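You operate a simulated robot arm through the tools that you are given. There is no shell and no other tool. Be economical: measure what you need, move in short steps, check, and stop when the job is done.

The job below is to be done with a simulated two-armed robot. You get a single attempt, and the scene is never put back.

TASK
Lift the three-core length into the roller straightener with both hands and roll it straight.
Fine: clamp it, gap knob at THICK, roll, then free the clamp. A third needless pass scores the sheath.
Where things are to end (x, y in the base frame): three-core length within 40 mm of [590, -10].

Only the result counts: the job must be done as asked and must still hold three seconds after the hand-in. Knocking over, shifting, dropping, spilling or breaking anything else fails it.

THE ROBOT
Two 7-joint arms with two-finger parallel grippers on one trunk, on a base that drives. Base frame: it is fixed to the floor where the robot stands at the start and does not move with it; the origin is under the middle of the robot, x ahead of it, y to its left, z up; the surface under the hand at the start is at about z = 850. Lengths are in mm, angles in degrees, forces in N, time in s.
The left shoulder is at the start at [60, 143, 926], the right one opposite. With the tool pointing down near the work surface each hand reaches from about 300 to 720 mm from the robot's upright axis, wherever it stands, measured 20 degrees to its own side. Places, roughly: roller carriage [700, 300, 900]; roller gap knob [500, -200, 900]; straightener clamp [500, 100, 900]; trough of the roller straightener [600, 0, 900]. Payload 1.57 kg a hand.
The TCP of each hand is the grasp point between the finger pads, 30 mm short of the fingertips. In the tool frame z runs along the fingers and y along their closing line. Largest opening 110 mm; finger width 24, thickness 12; the body of the gripper, 48 by 112 mm, starts 78 mm behind the TCP.
Orientation is that of the tool frame in the base frame, as a unit quaternion [x, y, z, w]. With the fingers straight down and closing along the base's y, the tool's x points along the base's -x, its y along +y and its z along -z.

THE INTERFACE
- The arms move only by the tool drive_tool. It takes "left_steps", "right_steps" or both (then of equal length, played together; a hand with none holds still); each is a list of rows, each a list of 7 numbers: the shift along the tool's x, y, z in mm, then the turn, a rotation vector about the tool's x, y, z in degrees, then the finger opening in mm, from 0 to 110. In form: [[x, y, z, ax, ay, az, jaw], ...]. A call has 1 to 8 rows; each row is the pose to reach, as a shift and turn from the pose commanded when the call began, along the tool's axes at that moment. A row lasts 0.2 s, in which the tool goes at most 50 mm and 8.6 degrees; a call with a longer step from one row to the next is refused whole, and so is a gripper value outside its range. A pose out of reach is approached as far as the arm can. The call stops where the force on the tool passes 90 N (or 10 N more than at its start, if that is more) or the arm is blocked; 0.2 s more then pass. Each finger travels about 45 mm/s and halts on what it meets, pressing with about 21 N; the grip force reading is that of the motor and also rises with nothing between the fingers. The clock runs only during rows and for 0.2 s after the last one: add rows that repeat a pose to give the fingers time. It gives the time, the measured TCP pose, the force on the tool (base axes), the opening and the grip force at its end, in the units of the frame above (readings bear some noise), with the torque about the TCP (base axes, N m) and any sound that the robot's microphone picked up.
- Cameras (640 x 400 px; columns grow to the right, rows downward): "scene" is now at [43.2, 6.5, 1544.9]; the picture's right is [0.03, -1.00, 0.00], its down [-0.74, -0.02, -0.68] and it looks along [0.68, 0.02, -0.74] (base axes); focal length 273 px, centre (320, 200). "left" rides on the left gripper at [70, -16, -141] in its tool frame; the picture's right is [0.23, 0.97, 0.00], its down [-0.85, 0.20, -0.48] and it looks along [-0.47, 0.11, 0.88] (tool axes); focal length 222 px, centre (320, 200). "right" rides on the right gripper at [70, 16, -141] in its tool frame; the picture's right is [-0.23, 0.97, 0.00], its down [-0.86, -0.20, -0.48] and it looks along [-0.47, -0.11, 0.88] (tool axes); focal length 222 px, centre (320, 200).
- grab_frame(camera): a new picture of that camera. It takes no simulated time.
- lift_body(by): slides the trunk up (or, below 0, down) by that many mm; the arms and the scene camera ride with it, the base frame stays. It gives what a move gives, with no picture.
- steer(legs): drives the robot by 1 to 6 legs, each [ahead, left, turn to the left] in mm, mm and degrees, along the robot's own axes; the way and the turn of a leg run together, so that a leg with both is an arc; at most 1500 mm and 180 degrees a leg. The arms and the cameras ride along, it lands a little off, and it stops where it bumps. It gives what a move gives.
- pan_tilt(pan, tilt): turns the head with the scene camera to pan (to the left, within 86 degrees either way) and tilt (down, from -29 to 69), counted from straight ahead of the robot. It gives what a move gives.
- probe_pixels(camera, pixels): there is no depth. For up to 12 entries [column, row, z] of the newest picture of that camera ("zoom" is the newest enlarged one), the place [x, y] in the base frame at which the ray of that pixel passes the height z, good to about 2 mm, but the place of the scene camera against the robot may be out by one fixed shift of up to 18 mm in any direction. It takes no simulated time.
- close_up(camera, box): a new picture of the part [left, top, right, bottom] of that camera's present view, enlarged. It takes no simulated time.
- job_done(): hands the job in; it is judged then, once.

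Work in short steps. Measure before you move; look again where a grasp or a placing could have gone wrong, and mend it. You have 80 turns and 62 pictures in all, those below and enlarged ones among them. Open the grippers and draw the arms clear of the work before you hand the job in, unless the task says otherwise.

The tools are called after "Request:" as a command line: name --argument value ..., lists and objects as JSON in quotes. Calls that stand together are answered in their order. drive_tool: Moves the arms, as the interface text tells. Its arguments: {"type":"object","properties":{"left_steps":{"type":"array"},"right_steps":{"type":"array"}},"required":[]} The other tools are called the same way: lift_body (by) slides the trunk up or down; steer (legs) drives the base; pan_tilt (pan, tilt) turns the head that bears the scene camera; grab_frame (camera) takes a picture; probe_pixels (camera, pixels) gives the place at which the rays of pixels pass given heights; close_up (camera, box) takes an enlarged picture of a part of a camera's view; job_done () hands the job in.

At the start:

```text
clock: 0.0
left_tool_pos: [579.3, 270.4, 999.9]
left_tool_rot: [0.0, 1.0, 0.0, -0.001]
left_force: [0.0, 0.3, -0.6]
left_ft_torque: [0.0, 0.04, -0.01]
left_gripper_width: 110.2
left_grasp_force: 0.0
right_tool_pos: [416.2, -199.4, 1000.5]
right_tool_rot: [0.001, 1.0, 0.0, 0.0]
right_force: [0.4, 0.0, -0.1]
right_ft_torque: [0.0, -0.03, 0.0]
right_gripper_width: 109.9
right_grasp_force: 0.1
trunk travel left (down, up): [-525.0, 65.0]
robot x, y, heading: [-1.5, 2.0, 0.1]
head pan, tilt: [1.5, 47.4]
```

scene: 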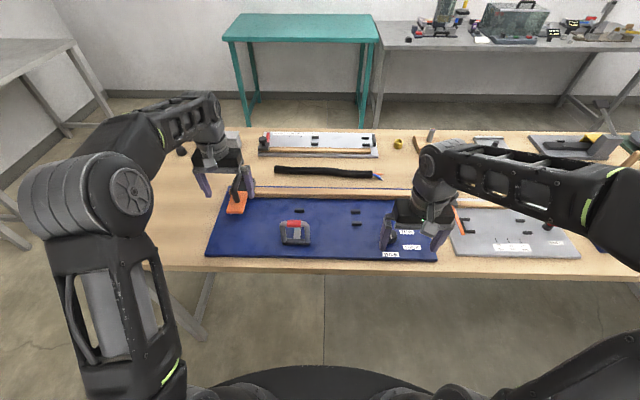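
right: 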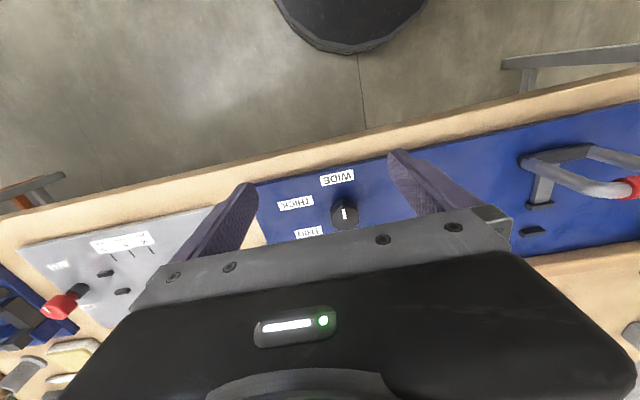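
left: 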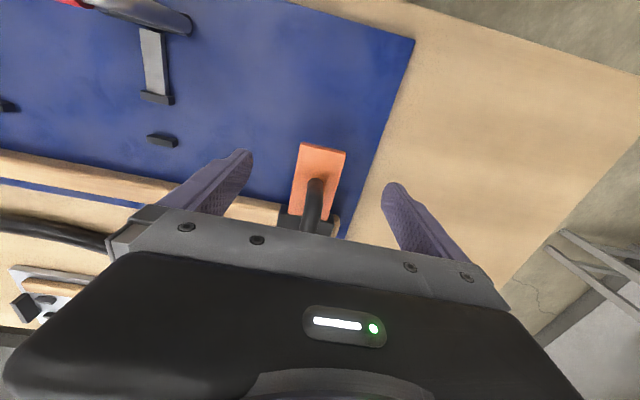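

The scene shows a blue board with the clamp near (295,232), an orange carriage handle near (237,203), knob labels near (405,240), and the black cable near (325,172). I enlarge these to understand the mechanism.

Request:
close_up --camera "scene" --box '[190, 120, 450, 280]'

Request:
close_up --camera "right" --box '[250, 140, 450, 260]'

Request:
close_up --camera "left" --box '[0, 0, 440, 275]'

```text
2.46 times, centred on (320, 200) of scene
```

zoom: 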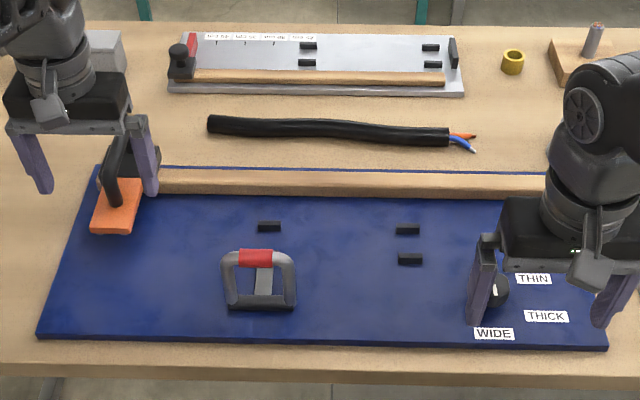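

```text
3.20 times, centred on (350, 200) of right
```

zoom: 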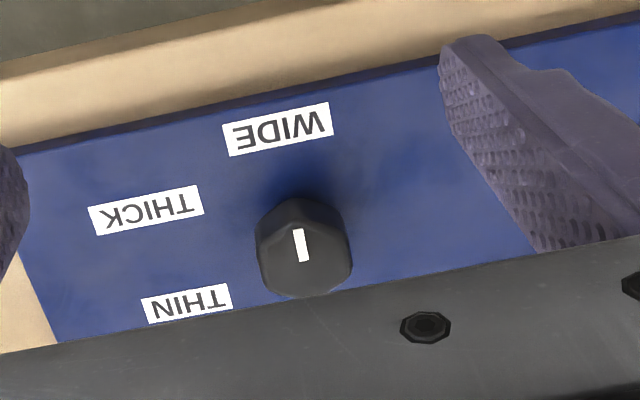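

```text
1.45 times, centred on (220, 138) of left
```

zoom: 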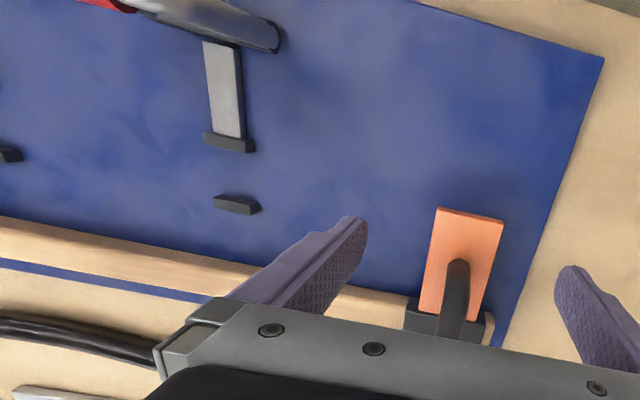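

The knob points at WIDE, the clamp handle appears up/open, and the cable lies behind the rail. I probe key points for location.

Request:
probe_pixels --camera "scene" --pixels '[[275, 171, 865], [373, 176, 865], [237, 205, 880], [280, 240, 860], [310, 240, 860], [300, 212, 860], [355, 212, 860], [356, 225, 860], [205, 256, 855], [229, 190, 855], [436, 260, 855]]'

Request:
probe_pixels --camera "right" --pixels '[[344, 213, 890], [336, 178, 860], [295, 202, 860], [308, 232, 860], [540, 203, 860], [532, 230, 860]]'

Request:
probe_pixels --camera "left" --pixels '[[162, 140, 860], [157, 97, 860], [322, 145, 880], [310, 215, 880], [5, 106, 860], [414, 42, 855], [20, 222, 865], [100, 240, 865]]'

```text
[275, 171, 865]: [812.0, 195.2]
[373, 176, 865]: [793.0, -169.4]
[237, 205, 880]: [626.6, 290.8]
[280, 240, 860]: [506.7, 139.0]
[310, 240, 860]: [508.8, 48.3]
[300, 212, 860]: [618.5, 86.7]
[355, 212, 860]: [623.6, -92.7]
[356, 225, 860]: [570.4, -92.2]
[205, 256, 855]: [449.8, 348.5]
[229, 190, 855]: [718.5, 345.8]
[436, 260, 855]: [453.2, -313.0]
```

```text
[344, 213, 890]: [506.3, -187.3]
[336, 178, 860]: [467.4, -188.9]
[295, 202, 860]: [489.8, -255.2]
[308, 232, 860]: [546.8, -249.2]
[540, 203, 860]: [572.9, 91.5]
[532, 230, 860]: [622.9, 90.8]
```

```text
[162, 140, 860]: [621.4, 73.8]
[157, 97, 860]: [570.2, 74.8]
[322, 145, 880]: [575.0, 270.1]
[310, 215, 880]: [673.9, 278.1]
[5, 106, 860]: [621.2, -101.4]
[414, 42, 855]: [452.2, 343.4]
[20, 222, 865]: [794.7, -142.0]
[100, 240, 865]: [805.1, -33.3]
```

I check the clearance between base and table front, as the cable (x≈800) needs a drive ahead. I also want cleaner views.

Request:
probe_pixels --camera "right" --pixels '[[350, 125, 850], [350, 54, 300], [350, 54, 500], [350, 54, 800]]'

Request:
probe_pixels --camera "scene" --pixels '[[320, 272, 850], [320, 365, 300], [320, 365, 500], [320, 365, 800]]'

Request:
drive_tool --left_steps '[[0, 30, -40, 0, 0, 0, 110], [0, 70, -60, 0, 0, 0, 110], [0, 110, -80, 0, 0, 0, 110]]' --right_steps '[[0, -30, -40, 0, 0, 0, 110], [0, -70, -60, 0, 0, 0, 110], [0, -110, -80, 0, 0, 0, 110]]'

Request:
grab_frame --camera "scene"

Request:
grab_frame --camera "left"

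```text
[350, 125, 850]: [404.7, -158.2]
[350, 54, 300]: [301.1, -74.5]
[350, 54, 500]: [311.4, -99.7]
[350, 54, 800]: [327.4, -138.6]
```

```text
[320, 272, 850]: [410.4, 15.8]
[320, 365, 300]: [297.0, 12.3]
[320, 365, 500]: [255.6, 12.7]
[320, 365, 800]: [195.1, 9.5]
```

```text
clock: 0.8
left_tool_pos: [578.5, 331.0, 1055.9]
left_tool_rot: [0.0, 1.0, 0.001, 0.001]
left_force: [-0.7, 1.1, -0.3]
left_ft_torque: [0.01, 0.0, 0.04]
left_gripper_width: 110.3
left_grasp_force: 0.0
left hand out of reach, approached as far as the arm can: row 2, 3
right_tool_pos: [417.0, -308.1, 1081.3]
right_tool_rot: [-0.001, 1.0, 0.0, 0.0]
right_force: [0.2, -0.5, -1.2]
right_ft_torque: [0.01, -0.04, -0.02]
right_gripper_width: 109.8
right_grasp_force: 0.1
trunk travel left (down, up): [-525.0, 65.0]
robot x, y, heading: [-0.4, -1.1, 0.1]
head pan, tilt: [1.5, 47.4]
```

```text
55 pictures are left
```

scene: 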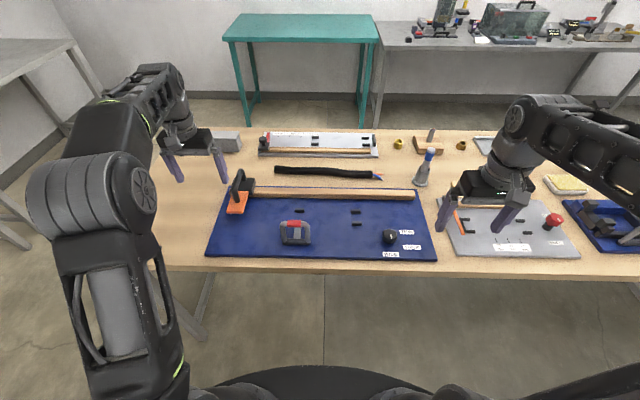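

```text
54 pictures are left
```

left: 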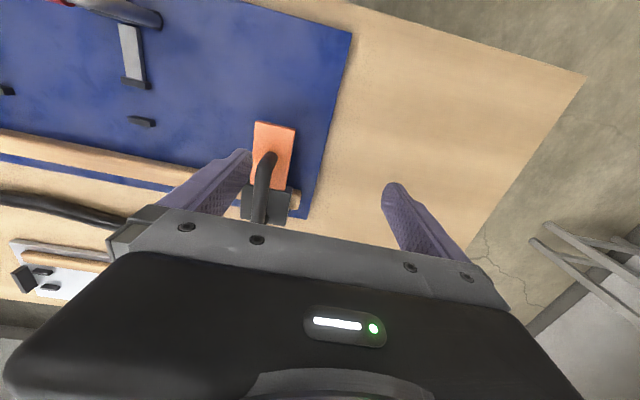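

Base front (≈x 300, low) passes under the table top, whose edge is at x≈405; legs are well to the side. I drive 130 mm ahead.

Request:
steer --legs '[[130, 0, 0]]'

Request:
pan_tilt --pan 0 --tilt 52

Request:
close_up --camera "scene" --box '[160, 130, 480, 330]'

```text
clock: 2.1
left_tool_pos: [710.8, 330.2, 1054.9]
left_tool_rot: [0.0, 1.0, 0.0, 0.0]
left_force: [0.4, -0.4, -0.7]
left_ft_torque: [0.01, 0.04, 0.02]
left_gripper_width: 110.0
left_grasp_force: 0.1
right_tool_pos: [547.5, -308.1, 1080.6]
right_tool_rot: [0.0, 1.0, -0.001, -0.001]
right_force: [-0.1, 0.1, -0.2]
right_ft_torque: [-0.01, 0.06, -0.01]
right_gripper_width: 110.1
right_grasp_force: 0.1
trunk travel left (down, up): [-525.0, 65.0]
robot x, y, heading: [132.9, -0.7, -0.1]
head pan, tilt: [1.5, 47.4]
```

```text
clock: 2.7
left_tool_pos: [708.6, 330.1, 1055.6]
left_tool_rot: [0.001, 1.0, 0.001, 0.0]
left_force: [0.2, 1.0, 0.4]
left_ft_torque: [-0.06, -0.03, 0.01]
left_gripper_width: 109.8
left_grasp_force: 0.0
right_tool_pos: [545.5, -307.8, 1080.9]
right_tool_rot: [0.0, 1.0, 0.0, 0.0]
right_force: [0.6, -0.8, -0.5]
right_ft_torque: [0.02, 0.0, -0.02]
right_gripper_width: 110.1
right_grasp_force: 0.1
trunk travel left (down, up): [-525.0, 65.0]
robot x, y, heading: [133.8, -0.0, 0.0]
head pan, tilt: [0.0, 52.0]
```

```text
2.00 times, centred on (320, 230) of scene
```

zoom: 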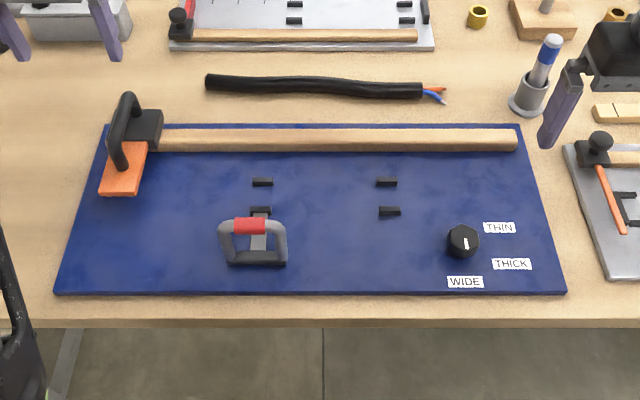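

The cable runs along y at x≈800; gap in the trough stops at x≈572–622. I bring both hands above it while turning them to close along x (first 68°).

Request:
drive_tool --left_steps '[[-11, -22, 0, 0, 0, 8.5, 110], [-22, -44, 0, 0, 0, 17, 110], [-33, -66, 0, 0, 0, 25.5, 110], [-45, -88, 0, 0, 0, 34, 110], [-56, -110, 0, 0, 0, 42.5, 110], [-67, -130, 5, 0, 0, 51, 110], [-79, -152, 10, 0, 0, 59.5, 110], [-91, -175, 20, 0, 0, 68, 110]]' --right_steps '[[-32, 22, 0, 0, 0, -8.5, 110], [-64, 44, 0, 0, 0, -17, 110], [-96, 66, 0, 0, 0, -25.5, 110], [-128, 88, 0, 0, 0, -34, 110], [-160, 110, 0, 0, 0, -42.5, 110], [-192, 130, 5, 0, 0, -51, 110], [-224, 152, 15, 0, 0, -59.5, 110], [-255, 173, 30, 0, 0, -68, 110]]'

Request:
drive_tool --left_steps '[[0, 0, 0, 0, 0, 8, 110], [0, 0, 0, 0, 0, 15, 110], [0, 0, 0, 0, 0, 22, 110], [0, 0, 0, 0, 0, 22, 110]]' --right_steps '[[0, 0, 0, 0, 0, -8, 110], [0, 0, 0, 0, 0, -15, 110], [0, 0, 0, 0, 0, -22, 110], [0, 0, 0, 0, 0, -22, 110]]'

Request:
grab_frame --camera "left"

Request:
grab_frame --camera "right"

Request:
grab_frame --camera "scene"

```text
clock: 4.5
left_tool_pos: [750.3, 183.1, 1021.5]
left_tool_rot: [0.525, 0.851, 0.0, 0.001]
left_force: [-1.0, 1.1, 0.6]
left_ft_torque: [-0.1, -0.01, 0.03]
left_gripper_width: 110.0
left_grasp_force: 0.1
left hand out of reach, approached as far as the arm can: row 1, 2, 3, 4, 5, 6, 7, 8
right_tool_pos: [730.4, -157.5, 1071.2]
right_tool_rot: [-0.449, 0.893, -0.022, 0.016]
right_force: [0.5, 0.6, 0.8]
right_ft_torque: [-0.1, -0.02, -0.02]
right_gripper_width: 109.9
right_grasp_force: 0.1
right hand out of reach, approached as far as the arm can: row 5, 6, 7, 8
trunk travel left (down, up): [-525.0, 65.0]
robot x, y, heading: [132.1, -2.8, 0.0]
head pan, tilt: [0.0, 52.0]
```

```text
clock: 5.5
left_tool_pos: [749.1, 178.4, 1024.7]
left_tool_rot: [0.678, 0.735, 0.002, 0.0]
left_force: [-0.1, 0.8, 0.9]
left_ft_torque: [0.0, -0.01, -0.01]
left_gripper_width: 109.8
left_grasp_force: 0.1
right_tool_pos: [730.3, -162.6, 1070.7]
right_tool_rot: [-0.611, 0.791, -0.022, 0.013]
right_force: [0.2, -1.1, 0.9]
right_ft_torque: [-0.02, 0.02, 0.0]
right_gripper_width: 110.4
right_grasp_force: 0.1
trunk travel left (down, up): [-525.0, 65.0]
robot x, y, heading: [128.5, 2.0, -0.1]
head pan, tilt: [0.0, 52.0]
```

```text
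52 pictures are left
```

left: 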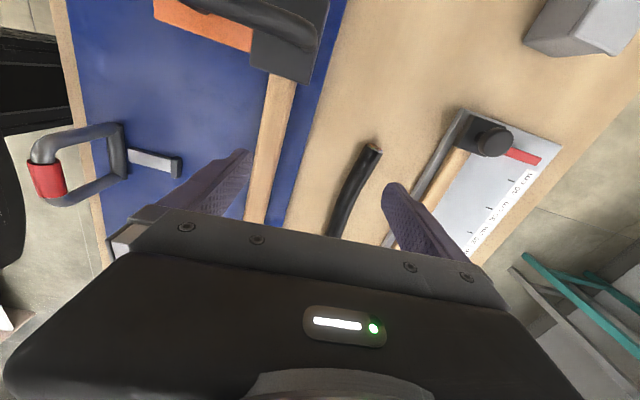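

```text
51 pictures are left
```

right: 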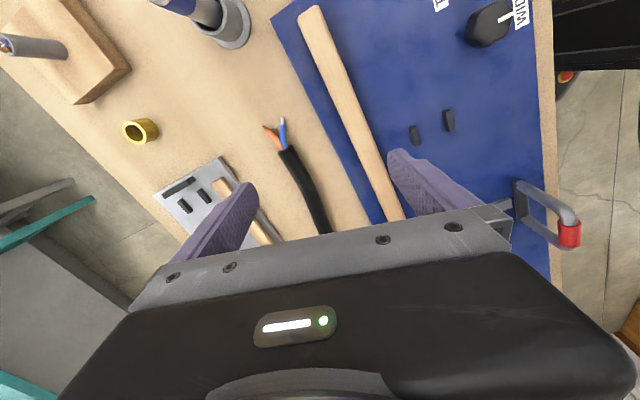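

```text
50 pictures are left
```

scene: 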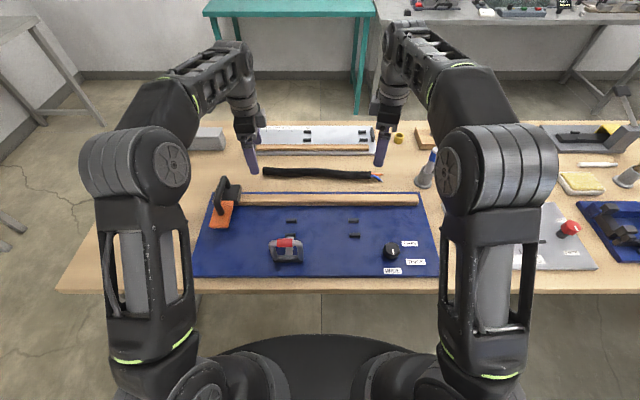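

At this height the reach is short (x≈750); I drive 60 mm further ahead (legs of the table well aside) and probe the cable ends.

Request:
steer --legs '[[60, 0, 0]]'

Request:
probe_pixels --camera "left" --pixels '[[375, 150, 862], [350, 190, 862], [332, 230, 862], [180, 168, 870], [126, 170, 880], [122, 125, 900], [47, 180, 900], [276, 70, 880], [245, 215, 880]]'

Request:
probe_pixels --camera "right" --pixels '[[287, 150, 862], [303, 180, 862], [325, 230, 862], [413, 136, 865], [449, 121, 865], [490, 20, 890]]'

```text
clock: 6.5
left_tool_pos: [809.4, 178.9, 1023.3]
left_tool_rot: [0.678, 0.735, 0.0, 0.0]
left_force: [0.3, -0.2, -0.3]
left_ft_torque: [0.0, 0.04, -0.03]
left_gripper_width: 110.1
left_grasp_force: 0.1
right_tool_pos: [791.4, -163.1, 1068.3]
right_tool_rot: [-0.611, 0.792, -0.021, 0.012]
right_force: [0.4, 0.2, -0.5]
right_ft_torque: [-0.03, 0.04, -0.01]
right_gripper_width: 110.1
right_grasp_force: 0.1
trunk travel left (down, up): [-525.0, 65.0]
robot x, y, heading: [187.5, 1.2, -0.2]
head pan, tilt: [0.0, 52.0]
```

```text
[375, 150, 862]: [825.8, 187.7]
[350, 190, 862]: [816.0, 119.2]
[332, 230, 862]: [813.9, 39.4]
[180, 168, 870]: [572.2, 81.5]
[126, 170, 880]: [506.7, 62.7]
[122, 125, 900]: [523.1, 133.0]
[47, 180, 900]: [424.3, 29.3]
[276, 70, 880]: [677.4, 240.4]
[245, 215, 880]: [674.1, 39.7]
```

```text
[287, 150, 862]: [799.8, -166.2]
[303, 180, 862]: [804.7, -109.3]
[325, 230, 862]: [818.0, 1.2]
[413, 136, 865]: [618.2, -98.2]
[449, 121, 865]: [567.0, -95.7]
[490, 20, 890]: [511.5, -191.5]
```

Cable body spans y≈188 to −150 with x≈825→800. I square up both hands and descend partway (z≈930) above y=150 and y=−115.

Request:
drive_tool --left_steps '[[-8, 3, 25, 0, 0, 2, 110], [-15, 6, 50, 0, 0, 4.6, 110], [-22, 9, 75, 0, 0, 4.6, 110], [-29, 11, 93, 0, 0, 4.6, 110], [-29, 11, 93, 0, 0, 4.6, 110]]' --right_steps '[[-12, 0, 35, 0, 0, -5, 110], [-25, 0, 70, 0, 0, -10, 110], [-38, 0, 105, 0, 0, -14.7, 110], [-50, 0, 138, 0, 0, -14.7, 110], [-50, 0, 138, 0, 0, -14.7, 110]]'

Request:
grab_frame --camera "left"

Request:
grab_frame --camera "right"

```text
clock: 7.7
left_tool_pos: [821.6, 151.0, 930.6]
left_tool_rot: [0.706, 0.708, 0.001, -0.001]
left_force: [0.2, 0.2, 0.0]
left_ft_torque: [-0.01, 0.0, 0.02]
left_gripper_width: 110.1
left_grasp_force: 0.2
right_tool_pos: [809.7, -116.5, 931.2]
right_tool_rot: [-0.707, 0.707, -0.024, 0.009]
right_force: [-0.5, 0.5, 0.4]
right_ft_torque: [0.04, 0.0, -0.02]
right_gripper_width: 109.9
right_grasp_force: 0.1
trunk travel left (down, up): [-525.0, 65.0]
robot x, y, heading: [189.6, 2.2, 0.2]
head pan, tilt: [0.0, 52.0]
```

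```text
49 pictures are left
```

left: 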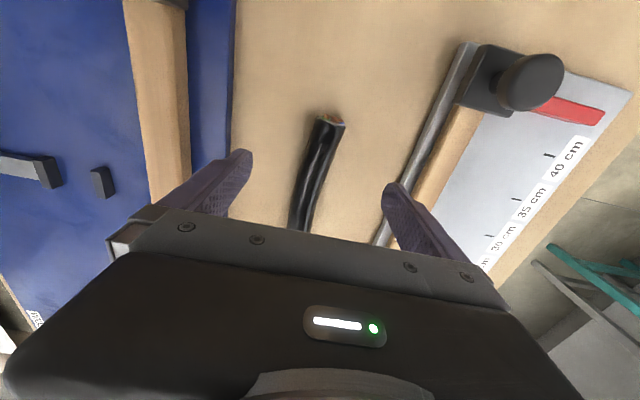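

```text
48 pictures are left
```

right: 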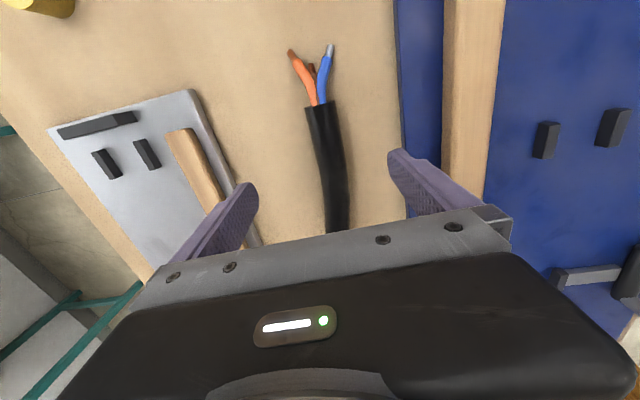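

I check the cable positions at the grasp lines and the front edge of the neighbouring ruler board so that the far fingers stay clear.

Request:
probe_pixels --camera "left" --pixels '[[330, 120, 862], [315, 160, 862], [303, 200, 862], [298, 228, 862], [385, 235, 860], [470, 45, 860], [232, 150, 855], [186, 150, 880], [386, 240, 850]]'

Request:
probe_pixels --camera "right" --pixels '[[320, 108, 862], [328, 150, 862], [336, 200, 862], [338, 228, 862], [256, 235, 860], [190, 92, 860], [406, 140, 855], [555, 140, 860]]'

```text
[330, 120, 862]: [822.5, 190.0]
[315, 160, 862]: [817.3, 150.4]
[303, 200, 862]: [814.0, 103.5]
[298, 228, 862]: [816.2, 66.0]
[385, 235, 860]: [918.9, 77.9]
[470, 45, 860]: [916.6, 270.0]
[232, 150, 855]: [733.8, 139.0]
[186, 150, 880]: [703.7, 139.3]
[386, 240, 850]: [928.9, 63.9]
```

```text
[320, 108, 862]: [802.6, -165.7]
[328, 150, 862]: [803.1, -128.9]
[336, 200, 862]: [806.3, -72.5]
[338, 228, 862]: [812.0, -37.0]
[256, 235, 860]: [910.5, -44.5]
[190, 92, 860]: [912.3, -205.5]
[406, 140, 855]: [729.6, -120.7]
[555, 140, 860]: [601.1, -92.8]
```

Cable centre lines: x≈817 at y=150 and x≈803 at y=−115; ruler board edge is at x≈912. I narrow the fingers to 70 and descend to z≈885.

Request:
drive_tool --left_steps '[[0, -2, 5, 0, 0, 0, 70], [0, -4, 10, 0, 0, 0, 70], [0, -4, 20, 0, 0, 0, 70], [0, -4, 32, 0, 0, 0, 70], [0, -4, 44, 0, 0, 0, 70], [0, -4, 46, 0, 0, 0, 70]]' --right_steps '[[0, 3, 5, -2.7, -1.2, 0, 70], [0, 7, 10, -2.7, -1.2, 0, 70], [0, 7, 20, -2.7, -1.2, 0, 70], [0, 7, 32, -2.7, -1.2, 0, 70], [0, 7, 44, -2.7, -1.2, 0, 70], [0, 7, 46, -2.7, -1.2, 0, 70]]'

Request:
grab_frame --camera "left"

Request:
grab_frame --camera "right"

```text
clock: 9.1
left_tool_pos: [817.5, 150.6, 885.6]
left_tool_rot: [0.707, 0.707, 0.001, 0.001]
left_force: [0.5, 0.5, -0.5]
left_ft_torque: [0.01, -0.01, 0.0]
left_gripper_width: 69.8
left_grasp_force: 0.1
right_tool_pos: [805.2, -118.3, 885.1]
right_tool_rot: [-0.707, 0.707, 0.0, 0.001]
right_force: [1.1, -0.5, -0.1]
right_ft_torque: [-0.01, 0.0, -0.03]
right_gripper_width: 70.2
right_grasp_force: 0.0
trunk travel left (down, up): [-525.0, 65.0]
robot x, y, heading: [191.1, -0.2, -0.1]
head pan, tilt: [0.0, 52.0]
```

```text
47 pictures are left
```

left: 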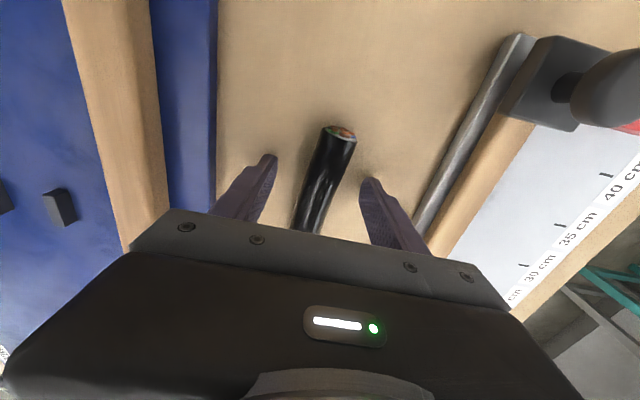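

```text
46 pictures are left
```

right: 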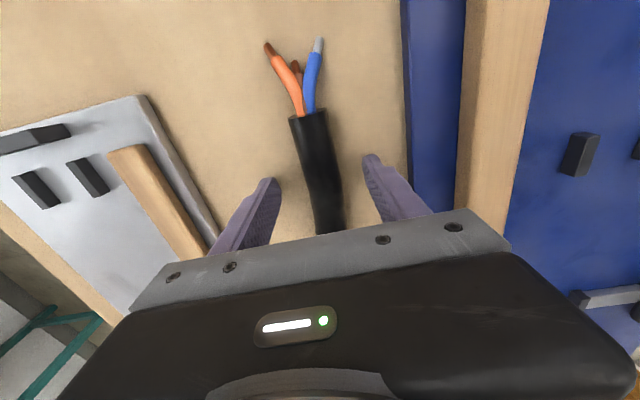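

The cable lies between the fingers in both views. I close both hands.

Request:
drive_tool --left_steps '[[0, 0, 0, 0, 0, 0, 40], [0, 0, 0, 0, 0, 0, 10], [0, 0, 0, 0, 0, 0, 10], [0, 0, 0, 0, 0, 0, 10], [0, 0, 0, 0, 0, 0, 10]]' --right_steps '[[0, 0, 0, 0, 0, 0, 40], [0, 0, 0, 0, 0, 0, 10], [0, 0, 0, 0, 0, 0, 10], [0, 0, 0, 0, 0, 0, 10], [0, 0, 0, 0, 0, 0, 10]]'

```text
clock: 10.3
left_tool_pos: [817.7, 151.8, 884.7]
left_tool_rot: [0.707, 0.707, 0.002, 0.0]
left_force: [-3.1, 0.2, 2.8]
left_ft_torque: [0.03, 0.02, -0.51]
left_gripper_width: 28.7
left_grasp_force: 21.5
right_tool_pos: [804.8, -117.2, 885.2]
right_tool_rot: [-0.706, 0.708, 0.001, 0.001]
right_force: [3.5, 1.6, -0.2]
right_ft_torque: [-0.11, -0.09, -0.47]
right_gripper_width: 28.9
right_grasp_force: 20.5
trunk travel left (down, up): [-525.0, 65.0]
robot x, y, heading: [191.7, 2.0, 0.0]
head pan, tilt: [0.0, 52.0]
```

Both fingers hold a 29 mm cable. I lift it 100 mm together.

Request:
drive_tool --left_steps '[[0, 0, -15, 0, 0, 0, 10], [0, 0, -35, 0, 0, 0, 10], [0, 0, -55, 0, 0, 0, 10], [0, 0, -75, 0, 0, 0, 10], [0, 0, -95, 0, 0, 0, 10], [0, 0, -100, 0, 0, 0, 10]]' --right_steps '[[0, 0, -15, 0, 0, 0, 10], [0, 0, -35, 0, 0, 0, 10], [0, 0, -55, 0, 0, 0, 10], [0, 0, -75, 0, 0, 0, 10], [0, 0, -95, 0, 0, 0, 10], [0, 0, -100, 0, 0, 0, 10]]'

Request:
grab_frame --camera "scene"

```text
clock: 11.7
left_tool_pos: [818.8, 152.0, 985.0]
left_tool_rot: [0.707, 0.708, 0.001, 0.0]
left_force: [-4.7, 0.7, -2.2]
left_ft_torque: [0.12, 0.1, -0.6]
left_gripper_width: 28.7
left_grasp_force: 21.2
right_tool_pos: [805.7, -118.7, 985.7]
right_tool_rot: [-0.706, 0.708, 0.0, 0.001]
right_force: [4.1, -1.7, -1.1]
right_ft_torque: [-0.15, -0.08, -0.54]
right_gripper_width: 28.6
right_grasp_force: 21.0
trunk travel left (down, up): [-525.0, 65.0]
robot x, y, heading: [195.0, -1.1, 0.1]
head pan, tilt: [0.0, 52.0]
```

```text
45 pictures are left
```

scene: 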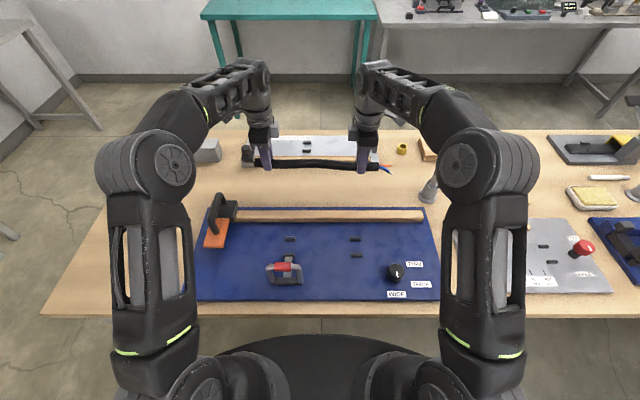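

The cable is held by both hands. I carry it toward the trough (x→596, y −22) in steps of ≈28 mm.

Request:
drive_tool --left_steps '[[-3, -25, 0, 0, 0, 0, 10], [-6, -53, 0, 0, 0, 0, 10], [-9, -82, 0, 0, 0, 0, 10], [-12, -111, 0, 0, 0, 0, 10], [-15, -140, 0, 0, 0, 0, 10], [-18, -169, 0, 0, 0, 0, 10], [-22, -198, 0, 0, 0, 0, 10], [-22, -222, 0, 0, 0, 0, 10]]' --right_steps '[[3, 24, 0, 0, 0, 0, 10], [6, 50, 0, 0, 0, 0, 10], [9, 77, 0, 0, 0, 0, 10], [12, 104, 0, 0, 0, 0, 10], [15, 131, 0, 0, 0, 0, 10], [18, 158, 0, 0, 0, 0, 10], [22, 186, 0, 0, 0, 0, 10], [22, 209, 0, 0, 0, 0, 10]]'

Request:
close_up --camera "scene" --box '[190, 180, 450, 342]'

Request:
grab_frame --camera "left"

Request:
grab_frame --camera "right"

```text
clock: 13.5
left_tool_pos: [595.7, 129.9, 986.6]
left_tool_rot: [0.706, 0.708, 0.002, 0.001]
left_force: [0.7, 2.3, -3.9]
left_ft_torque: [0.42, -0.06, 0.01]
left_gripper_width: 28.0
left_grasp_force: 21.0
right_tool_pos: [595.2, -139.2, 984.5]
right_tool_rot: [-0.707, 0.707, 0.001, 0.001]
right_force: [-0.6, -2.3, 0.3]
right_ft_torque: [0.27, 0.04, 0.16]
right_gripper_width: 28.3
right_grasp_force: 20.9
trunk travel left (down, up): [-525.0, 65.0]
robot x, y, heading: [192.1, 2.4, 0.1]
head pan, tilt: [0.0, 52.0]
```

```text
2.46 times, centred on (320, 261) of scene
```

zoom: 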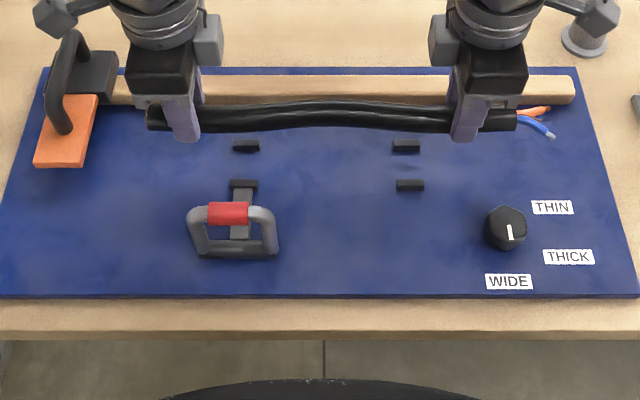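

```text
43 pictures are left
```

left: 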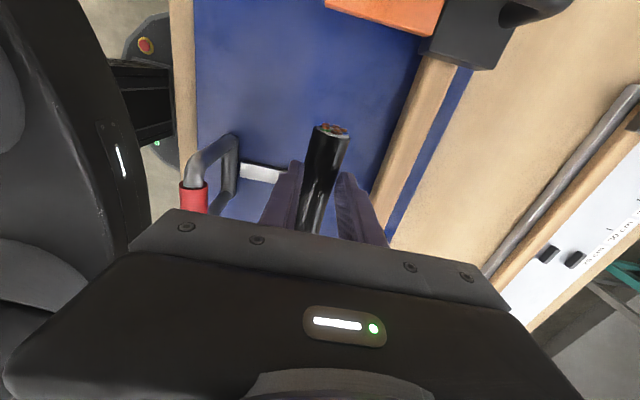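

```text
42 pictures are left
```

right: 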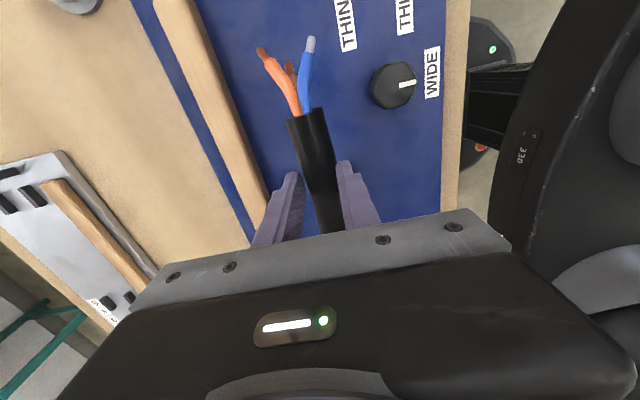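

Cable is above the trough between the stops (zoom (246,146)/(243,185) and (406,146)/(410,185)). I lower 75 mm, to then look.

Request:
drive_tool --left_steps '[[0, 0, 15, 0, 0, 0, 10], [0, 0, 30, 0, 0, 0, 10], [0, 0, 45, 0, 0, 0, 10], [0, 0, 55, 0, 0, 0, 10], [0, 0, 65, 0, 0, 0, 10], [0, 0, 72, 0, 0, 0, 10]]' --right_steps '[[0, 0, 15, 0, 0, 0, 10], [0, 0, 30, 0, 0, 0, 10], [0, 0, 45, 0, 0, 0, 10], [0, 0, 55, 0, 0, 0, 10], [0, 0, 65, 0, 0, 0, 10], [0, 0, 72, 0, 0, 0, 10]]'

Request:
close_up --camera "scene" --box '[210, 200, 450, 350]'

```text
clock: 14.9
left_tool_pos: [596.3, 130.1, 911.9]
left_tool_rot: [0.707, 0.707, 0.001, 0.0]
left_force: [0.4, 4.7, -1.9]
left_ft_torque: [0.33, -0.07, -0.06]
left_gripper_width: 27.6
left_grasp_force: 20.6
right_tool_pos: [595.8, -139.0, 912.5]
right_tool_rot: [-0.707, 0.708, 0.0, 0.0]
right_force: [0.4, -4.3, -2.3]
right_ft_torque: [-0.36, 0.07, 0.14]
right_gripper_width: 28.1
right_grasp_force: 21.4
trunk travel left (down, up): [-525.0, 65.0]
robot x, y, heading: [188.3, -0.4, -0.1]
head pan, tilt: [0.0, 52.0]
```

```text
2.67 times, centred on (330, 275) of scene
```

zoom: 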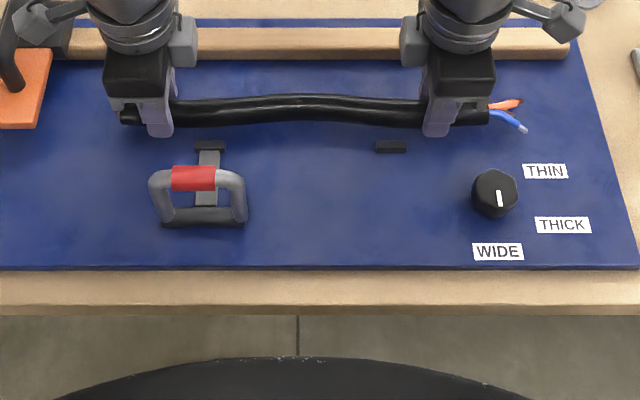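

No contact yet at z≈912; I continue lowering 12 mm.

Request:
drive_tool --left_steps '[[0, 0, 4, 0, 0, 0, 10], [0, 0, 8, 0, 0, 0, 10], [0, 0, 12, 0, 0, 0, 10]]' --right_steps '[[0, 0, 4, 0, 0, 0, 10], [0, 0, 8, 0, 0, 0, 10], [0, 0, 12, 0, 0, 0, 10]]'

Request:
close_up --camera "scene" --box '[210, 200, 450, 350]'

```text
clock: 15.7
left_tool_pos: [595.5, 129.7, 900.6]
left_tool_rot: [0.707, 0.707, 0.002, 0.001]
left_force: [-1.1, 6.4, -2.6]
left_ft_torque: [0.41, 0.03, -0.11]
left_gripper_width: 27.7
left_grasp_force: 20.8
right_tool_pos: [596.3, -139.5, 902.7]
right_tool_rot: [-0.707, 0.708, 0.001, 0.0]
right_force: [0.5, -6.1, 0.6]
right_ft_torque: [0.14, -0.02, 0.0]
right_gripper_width: 27.8
right_grasp_force: 21.0
trunk travel left (down, up): [-525.0, 65.0]
robot x, y, heading: [190.5, 0.6, 0.1]
head pan, tilt: [0.0, 52.0]
```

```text
2.67 times, centred on (330, 275) of scene
```

zoom: 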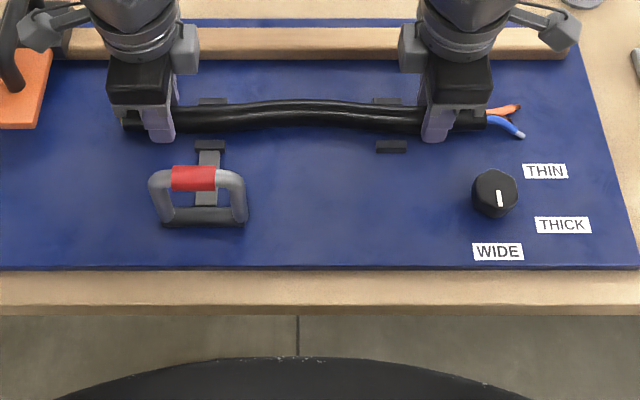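

Cable now sits near the stops, still slightly high. I lower further in 2–3 mm steps to contact.

Request:
drive_tool --left_steps '[[0, 0, 2, 0, 0, 0, 10], [0, 0, 4, 0, 0, 0, 10], [0, 0, 6, 0, 0, 0, 10], [0, 0, 6, 0, 0, 0, 10]]' --right_steps '[[0, 0, 2, 0, 0, 0, 10], [0, 0, 4, 0, 0, 0, 10], [0, 0, 6, 0, 0, 0, 10], [0, 0, 6, 0, 0, 0, 10]]'

Request:
grab_frame --camera "left"

```text
clock: 16.7
left_tool_pos: [596.8, 127.9, 895.3]
left_tool_rot: [0.707, 0.707, 0.002, 0.002]
left_force: [-1.5, -0.9, 14.9]
left_ft_torque: [0.0, 0.08, -0.11]
left_gripper_width: 27.8
left_grasp_force: 21.2
right_tool_pos: [595.1, -138.6, 896.1]
right_tool_rot: [-0.707, 0.707, 0.0, 0.003]
right_force: [4.7, -0.2, 15.6]
right_ft_torque: [-0.03, -0.05, -0.11]
right_gripper_width: 27.8
right_grasp_force: 21.0
trunk travel left (down, up): [-525.0, 65.0]
robot x, y, heading: [192.1, 3.6, -0.1]
head pan, tilt: [0.0, 52.0]
```

```text
39 pictures are left
```

left: 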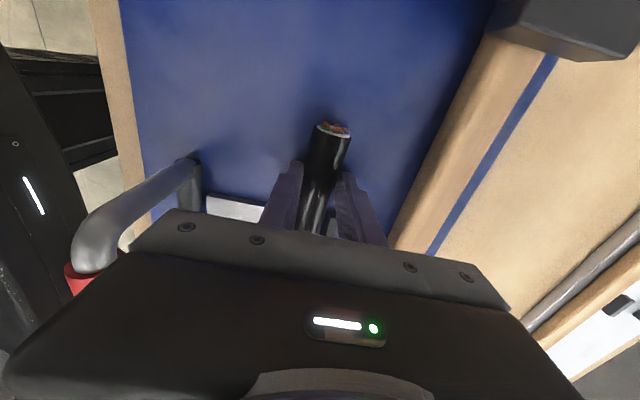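

Both hands read ≈15 N upward: cable rests on the board (board ≈ z 861). I open to 50 and rise.

Request:
drive_tool --left_steps '[[0, 0, 0, 0, 0, 0, 50], [0, 0, 0, 0, 0, 0, 50], [0, 0, 0, 0, 0, 0, 50], [0, 0, -25, 0, 0, 0, 50], [0, 0, -60, 0, 0, 0, 50], [0, 0, -100, 0, 0, 0, 50]]' --right_steps '[[0, 0, 0, 0, 0, 0, 50], [0, 0, 0, 0, 0, 0, 50], [0, 0, 0, 0, 0, 0, 50], [0, 0, -25, 0, 0, 0, 50], [0, 0, -60, 0, 0, 0, 50], [0, 0, -100, 0, 0, 0, 50]]'

Request:
close_up --camera "scene" --box '[190, 180, 450, 342]'

Request:
grab_frame --camera "left"

```text
clock: 18.1
left_tool_pos: [595.6, 129.7, 995.9]
left_tool_rot: [0.707, 0.707, 0.001, -0.001]
left_force: [-0.1, 0.4, 0.5]
left_ft_torque: [0.03, -0.03, 0.0]
left_gripper_width: 50.1
left_grasp_force: 0.1
right_tool_pos: [595.1, -140.0, 995.2]
right_tool_rot: [0.707, -0.707, -0.001, -0.001]
right_force: [0.7, -0.2, 0.8]
right_ft_torque: [0.0, 0.0, -0.02]
right_gripper_width: 50.3
right_grasp_force: 0.1
trunk travel left (down, up): [-525.0, 65.0]
robot x, y, heading: [189.2, 2.6, 0.0]
head pan, tilt: [0.0, 52.0]
```

```text
2.46 times, centred on (320, 261) of scene
```

zoom: 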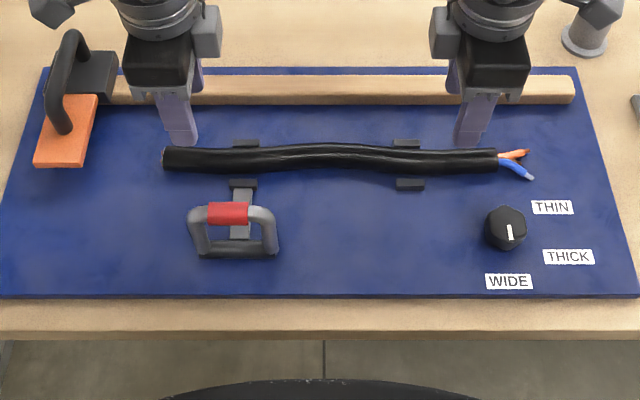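

```text
37 pictures are left
```

left: 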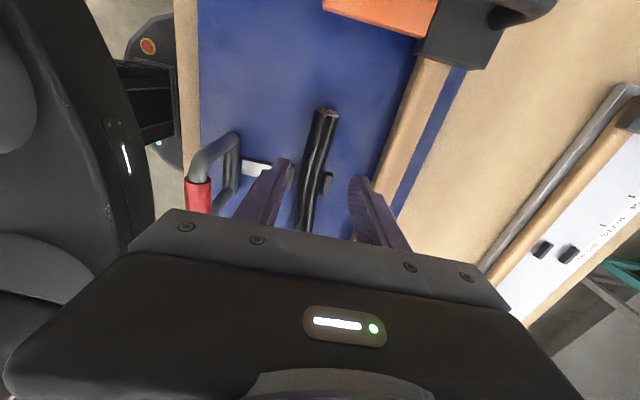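

Cable is in the trough. Now triangulate the clamp's red grip with both cameras, and the knob/labels.

Request:
probe_pixels --camera "left" --pixels '[[198, 195, 900], [198, 195, 930], [198, 195, 960], [232, 140, 880], [232, 140, 900], [268, 168, 875], [246, 168, 875]]'

Request:
probe_pixels --camera "zoom" --pixels '[[228, 213, 900], [228, 213, 930], [228, 213, 960], [234, 255, 870], [242, 185, 875], [508, 222, 890], [509, 282, 862], [569, 257, 862], [552, 207, 862], [405, 142, 875], [246, 142, 875]]'

```text
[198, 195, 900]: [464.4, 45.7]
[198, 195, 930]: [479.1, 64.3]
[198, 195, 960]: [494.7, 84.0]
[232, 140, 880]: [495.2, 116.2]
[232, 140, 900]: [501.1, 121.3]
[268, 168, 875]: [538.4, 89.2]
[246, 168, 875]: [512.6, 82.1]
```

```text
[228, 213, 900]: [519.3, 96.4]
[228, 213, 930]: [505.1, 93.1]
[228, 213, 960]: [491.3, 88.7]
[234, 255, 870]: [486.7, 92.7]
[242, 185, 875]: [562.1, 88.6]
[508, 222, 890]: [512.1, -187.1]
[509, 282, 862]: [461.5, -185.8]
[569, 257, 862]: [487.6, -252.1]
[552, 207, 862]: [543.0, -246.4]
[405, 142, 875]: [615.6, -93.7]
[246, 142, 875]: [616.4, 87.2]
```

The grip is upright at ≈(492,88,960) above a hinge near z 870. I move the left hand aside for a clearer side view of the clamp.

Request:
drive_tool --left_steps '[[20, 0, -20, 0, 0, 0, 50], [50, -30, -20, 0, 0, 0, 50], [80, -70, -20, 0, 0, 0, 50], [100, -100, -20, 0, 0, 0, 50], [110, -110, -20, 0, 0, 0, 50]]'

Request:
grab_frame --camera "left"

Request:
close_up --camera "scene" --box '[250, 230, 330, 280]'

```text
clock: 19.3
left_tool_pos: [486.1, 239.7, 1015.0]
left_tool_rot: [0.707, 0.707, 0.001, 0.0]
left_force: [-0.1, -0.2, -0.7]
left_ft_torque: [0.02, 0.01, -0.03]
left_gripper_width: 50.4
left_grasp_force: 0.1
right_tool_pos: [595.7, -138.3, 995.9]
right_tool_rot: [-0.707, 0.708, 0.001, 0.0]
right_force: [0.7, -0.2, -0.6]
right_ft_torque: [0.02, 0.0, -0.03]
right_gripper_width: 50.3
right_grasp_force: 0.0
trunk travel left (down, up): [-525.0, 65.0]
robot x, y, heading: [194.3, -0.7, -0.0]
head pan, tilt: [0.0, 52.0]
```

```text
36 pictures are left
```

left: 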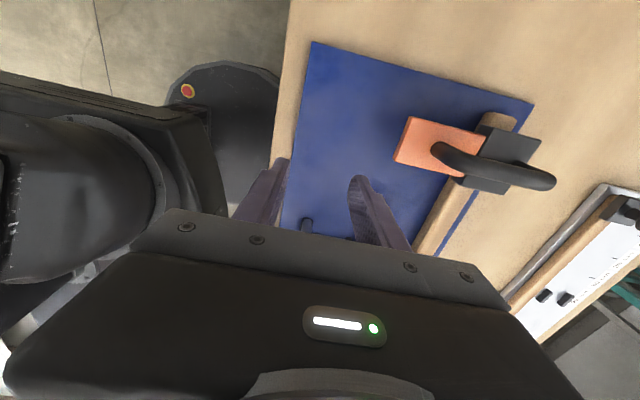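

```text
8.00 times, centred on (290, 255) of scene
```

zoom: 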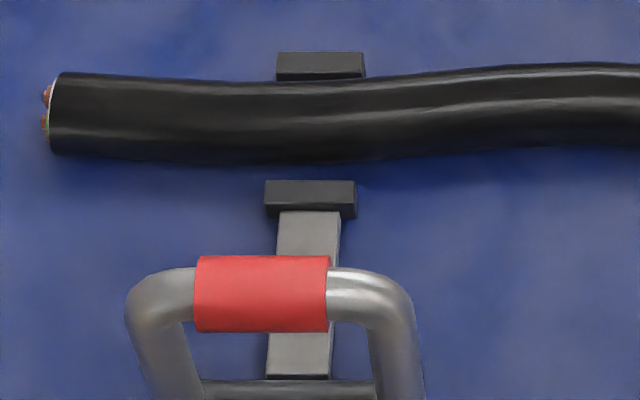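

The clamp handle stands upright over the base; direction of swing must be felt. The clamp is near the minimum reach, so I back the robot 110 mm (hands are high and clear).

Request:
steer --legs '[[-110, 0, 0]]'

Request:
grab_frame --camera "right"

Request:
close_up --camera "scene" --box '[190, 130, 450, 292]'

```text
clock: 20.5
left_tool_pos: [375.0, 238.9, 1016.0]
left_tool_rot: [0.707, 0.707, 0.001, 0.0]
left_force: [-0.2, 0.2, 0.7]
left_ft_torque: [-0.02, -0.04, 0.02]
left_gripper_width: 50.0
left_grasp_force: 0.1
right_tool_pos: [484.8, -139.1, 994.7]
right_tool_rot: [-0.707, 0.707, 0.0, 0.002]
right_force: [-0.1, -0.2, -0.4]
right_ft_torque: [0.01, -0.04, -0.02]
right_gripper_width: 50.2
right_grasp_force: 0.1
trunk travel left (down, up): [-525.0, 65.0]
robot x, y, heading: [80.9, 3.9, -0.1]
head pan, tilt: [0.0, 52.0]
```

```text
34 pictures are left
```

right: 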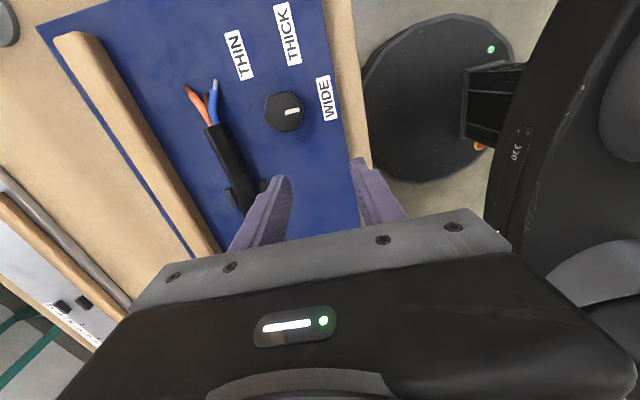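

```text
2.46 times, centred on (320, 211) of scene
```

zoom: 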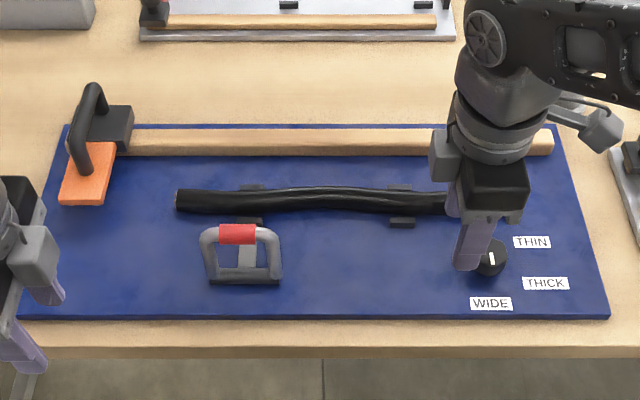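

I verify the red grip's position from this new viewpoint (zoom (238,233)) before approaching.

Request:
probe_pixels --camera "zoom" --pixels '[[238, 233, 960], [238, 233, 945], [220, 233, 960], [256, 233, 960], [244, 279, 865], [490, 258, 890], [86, 185, 900], [95, 90, 960], [100, 170, 885], [60, 195, 885]]'

Request:
drive_tool --left_steps '[[-25, 20, 0, 0, 0, 0, 50], [-50, 40, 0, 0, 0, 0, 50], [-75, 60, 0, 0, 0, 0, 50], [-100, 80, 0, 0, 0, 0, 50], [-125, 100, 0, 0, 0, 0, 50], [-152, 117, 0, 0, 0, 0, 50], [-152, 117, 0, 0, 0, 0, 50]]'

Request:
close_up --camera "left" --box '[120, 0, 520, 250]'

```text
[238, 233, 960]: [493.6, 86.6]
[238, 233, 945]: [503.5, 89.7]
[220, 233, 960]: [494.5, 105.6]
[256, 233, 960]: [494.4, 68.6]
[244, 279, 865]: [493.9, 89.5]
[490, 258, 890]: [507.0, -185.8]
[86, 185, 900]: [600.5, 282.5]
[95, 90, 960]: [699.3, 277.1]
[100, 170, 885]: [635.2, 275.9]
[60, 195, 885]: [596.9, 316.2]
```

```text
clock: 22.1
left_tool_pos: [492.7, 86.6, 1015.2]
left_tool_rot: [0.707, 0.707, 0.001, 0.001]
left_force: [0.6, -0.6, 0.4]
left_ft_torque: [-0.01, -0.03, -0.02]
left_gripper_width: 50.2
left_grasp_force: 0.0
right_tool_pos: [483.7, -139.5, 996.0]
right_tool_rot: [-0.706, 0.708, 0.001, 0.0]
right_force: [-0.1, -0.7, 0.2]
right_ft_torque: [0.02, 0.0, 0.0]
right_gripper_width: 50.1
right_grasp_force: 0.1
trunk travel left (down, up): [-525.0, 65.0]
robot x, y, heading: [79.6, 1.7, -0.4]
head pan, tilt: [0.0, 52.0]
```

```text
1.60 times, centred on (320, 125) of left
```

zoom: 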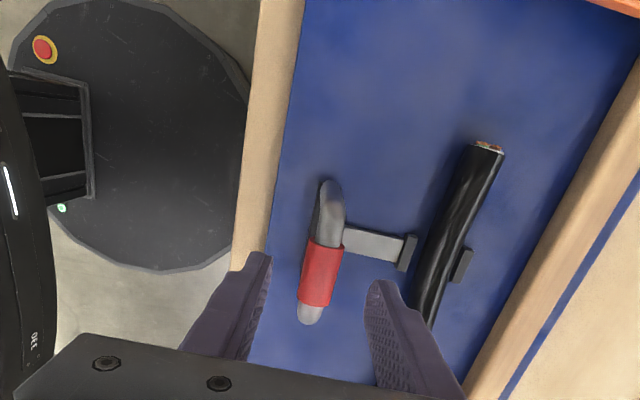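

The grip is between the fingers. I probe its centre from this view at several heights to fix it.

Request:
probe_pixels --camera "zoom" --pixels '[[322, 273, 900], [322, 273, 920], [322, 273, 940], [322, 273, 960], [330, 185, 940], [328, 195, 940], [405, 252, 870], [345, 240, 870]]'

```text
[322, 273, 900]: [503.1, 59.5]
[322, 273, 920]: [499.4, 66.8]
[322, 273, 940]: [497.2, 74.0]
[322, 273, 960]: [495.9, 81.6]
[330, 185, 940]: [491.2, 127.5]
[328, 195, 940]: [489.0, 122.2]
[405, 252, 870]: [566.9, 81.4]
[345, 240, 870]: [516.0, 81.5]
```

The grip is at ≈(495,84,960). I descend around it with fingers 50 open to TCP z≈963.

Request:
drive_tool --left_steps '[[0, 2, 15, 0, 0, 0, 50], [0, 2, 30, 0, 0, 0, 50], [0, 2, 42, 0, 0, 0, 50], [0, 2, 52, 0, 0, 0, 50]]'

Request:
close_up --camera "scene" --box '[220, 180, 380, 280]'

```text
clock: 23.1
left_tool_pos: [495.9, 87.4, 962.5]
left_tool_rot: [0.707, 0.708, 0.001, 0.001]
left_force: [0.2, -0.3, 0.1]
left_ft_torque: [0.02, 0.01, 0.02]
left_gripper_width: 49.9
left_grasp_force: 0.1
right_tool_pos: [485.0, -139.8, 995.0]
right_tool_rot: [-0.706, 0.708, 0.0, 0.0]
right_force: [0.6, -0.1, 0.5]
right_ft_torque: [0.02, 0.0, -0.01]
right_gripper_width: 50.1
right_grasp_force: 0.1
trunk travel left (down, up): [-525.0, 65.0]
robot x, y, heading: [83.5, 2.0, -0.2]
head pan, tilt: [0.0, 52.0]
```

```text
4.00 times, centred on (300, 230) of scene
```

zoom: 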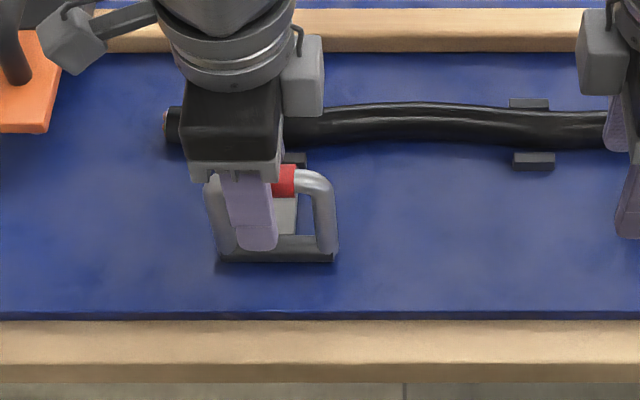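

Fingers straddle the grip. I close on it and watch the forces.

Request:
drive_tool --left_steps '[[0, 0, 0, 0, 0, 0, 30], [0, 0, 0, 0, 0, 0, 10], [0, 0, 0, 0, 0, 0, 10], [0, 0, 0, 0, 0, 0, 10]]'

Request:
drive_tool --left_steps '[[0, 4, 0, 0, 0, 0, 10], [0, 8, 0, 0, 0, 0, 10], [0, 8, 0, 0, 0, 0, 10]]'

```text
clock: 24.1
left_tool_pos: [494.7, 87.7, 963.7]
left_tool_rot: [0.707, 0.707, 0.001, 0.0]
left_force: [-6.2, -0.5, -3.8]
left_ft_torque: [0.1, 0.1, -0.01]
left_gripper_width: 20.7
left_grasp_force: 32.9
right_tool_pos: [485.1, -139.2, 993.8]
right_tool_rot: [-0.706, 0.708, 0.0, 0.001]
right_force: [-0.9, 0.3, 0.7]
right_ft_torque: [0.02, 0.0, 0.01]
right_gripper_width: 50.1
right_grasp_force: 0.1
trunk travel left (down, up): [-525.0, 65.0]
robot x, y, heading: [79.3, 1.6, -0.1]
head pan, tilt: [0.0, 52.0]
```

```text
clock: 24.9
left_tool_pos: [495.5, 86.6, 963.0]
left_tool_rot: [0.707, 0.707, -0.001, -0.003]
left_force: [-41.7, -1.9, 0.6]
left_ft_torque: [-0.7, 0.17, -0.01]
left_gripper_width: 20.5
left_grasp_force: 33.6
right_tool_pos: [481.1, -138.3, 995.6]
right_tool_rot: [-0.707, 0.708, -0.001, 0.002]
right_force: [0.3, 0.6, 0.1]
right_ft_torque: [0.01, -0.02, 0.01]
right_gripper_width: 50.3
right_grasp_force: 0.1
trunk travel left (down, up): [-525.0, 65.0]
robot x, y, heading: [80.4, 2.7, -0.2]
head pan, tilt: [0.0, 52.0]
```

Blocked toward +x (−42 N, no motion). I return and try toward −x along the arc.

Request:
drive_tool --left_steps '[[0, -4, 0, 0, 0, 0, 10], [0, -8, 0, 0, 0, 0, 10], [0, -12, 0, 0, 0, 0, 10], [0, -16, 0.5, 0, 0, 0, 10], [0, -16, 0.5, 0, 0, 0, 10]]'

```text
clock: 26.1
left_tool_pos: [491.1, 86.9, 964.1]
left_tool_rot: [0.706, 0.708, 0.002, 0.003]
left_force: [4.5, -0.4, 2.4]
left_ft_torque: [-0.23, -0.25, -0.07]
left_gripper_width: 20.8
left_grasp_force: 34.1
right_tool_pos: [486.6, -139.4, 993.9]
right_tool_rot: [-0.707, 0.707, 0.0, 0.0]
right_force: [-0.4, 0.0, -0.4]
right_ft_torque: [-0.02, -0.01, 0.0]
right_gripper_width: 50.1
right_grasp_force: 0.0
trunk travel left (down, up): [-525.0, 65.0]
robot x, y, heading: [83.6, -0.1, -0.1]
head pan, tilt: [0.0, 52.0]
```

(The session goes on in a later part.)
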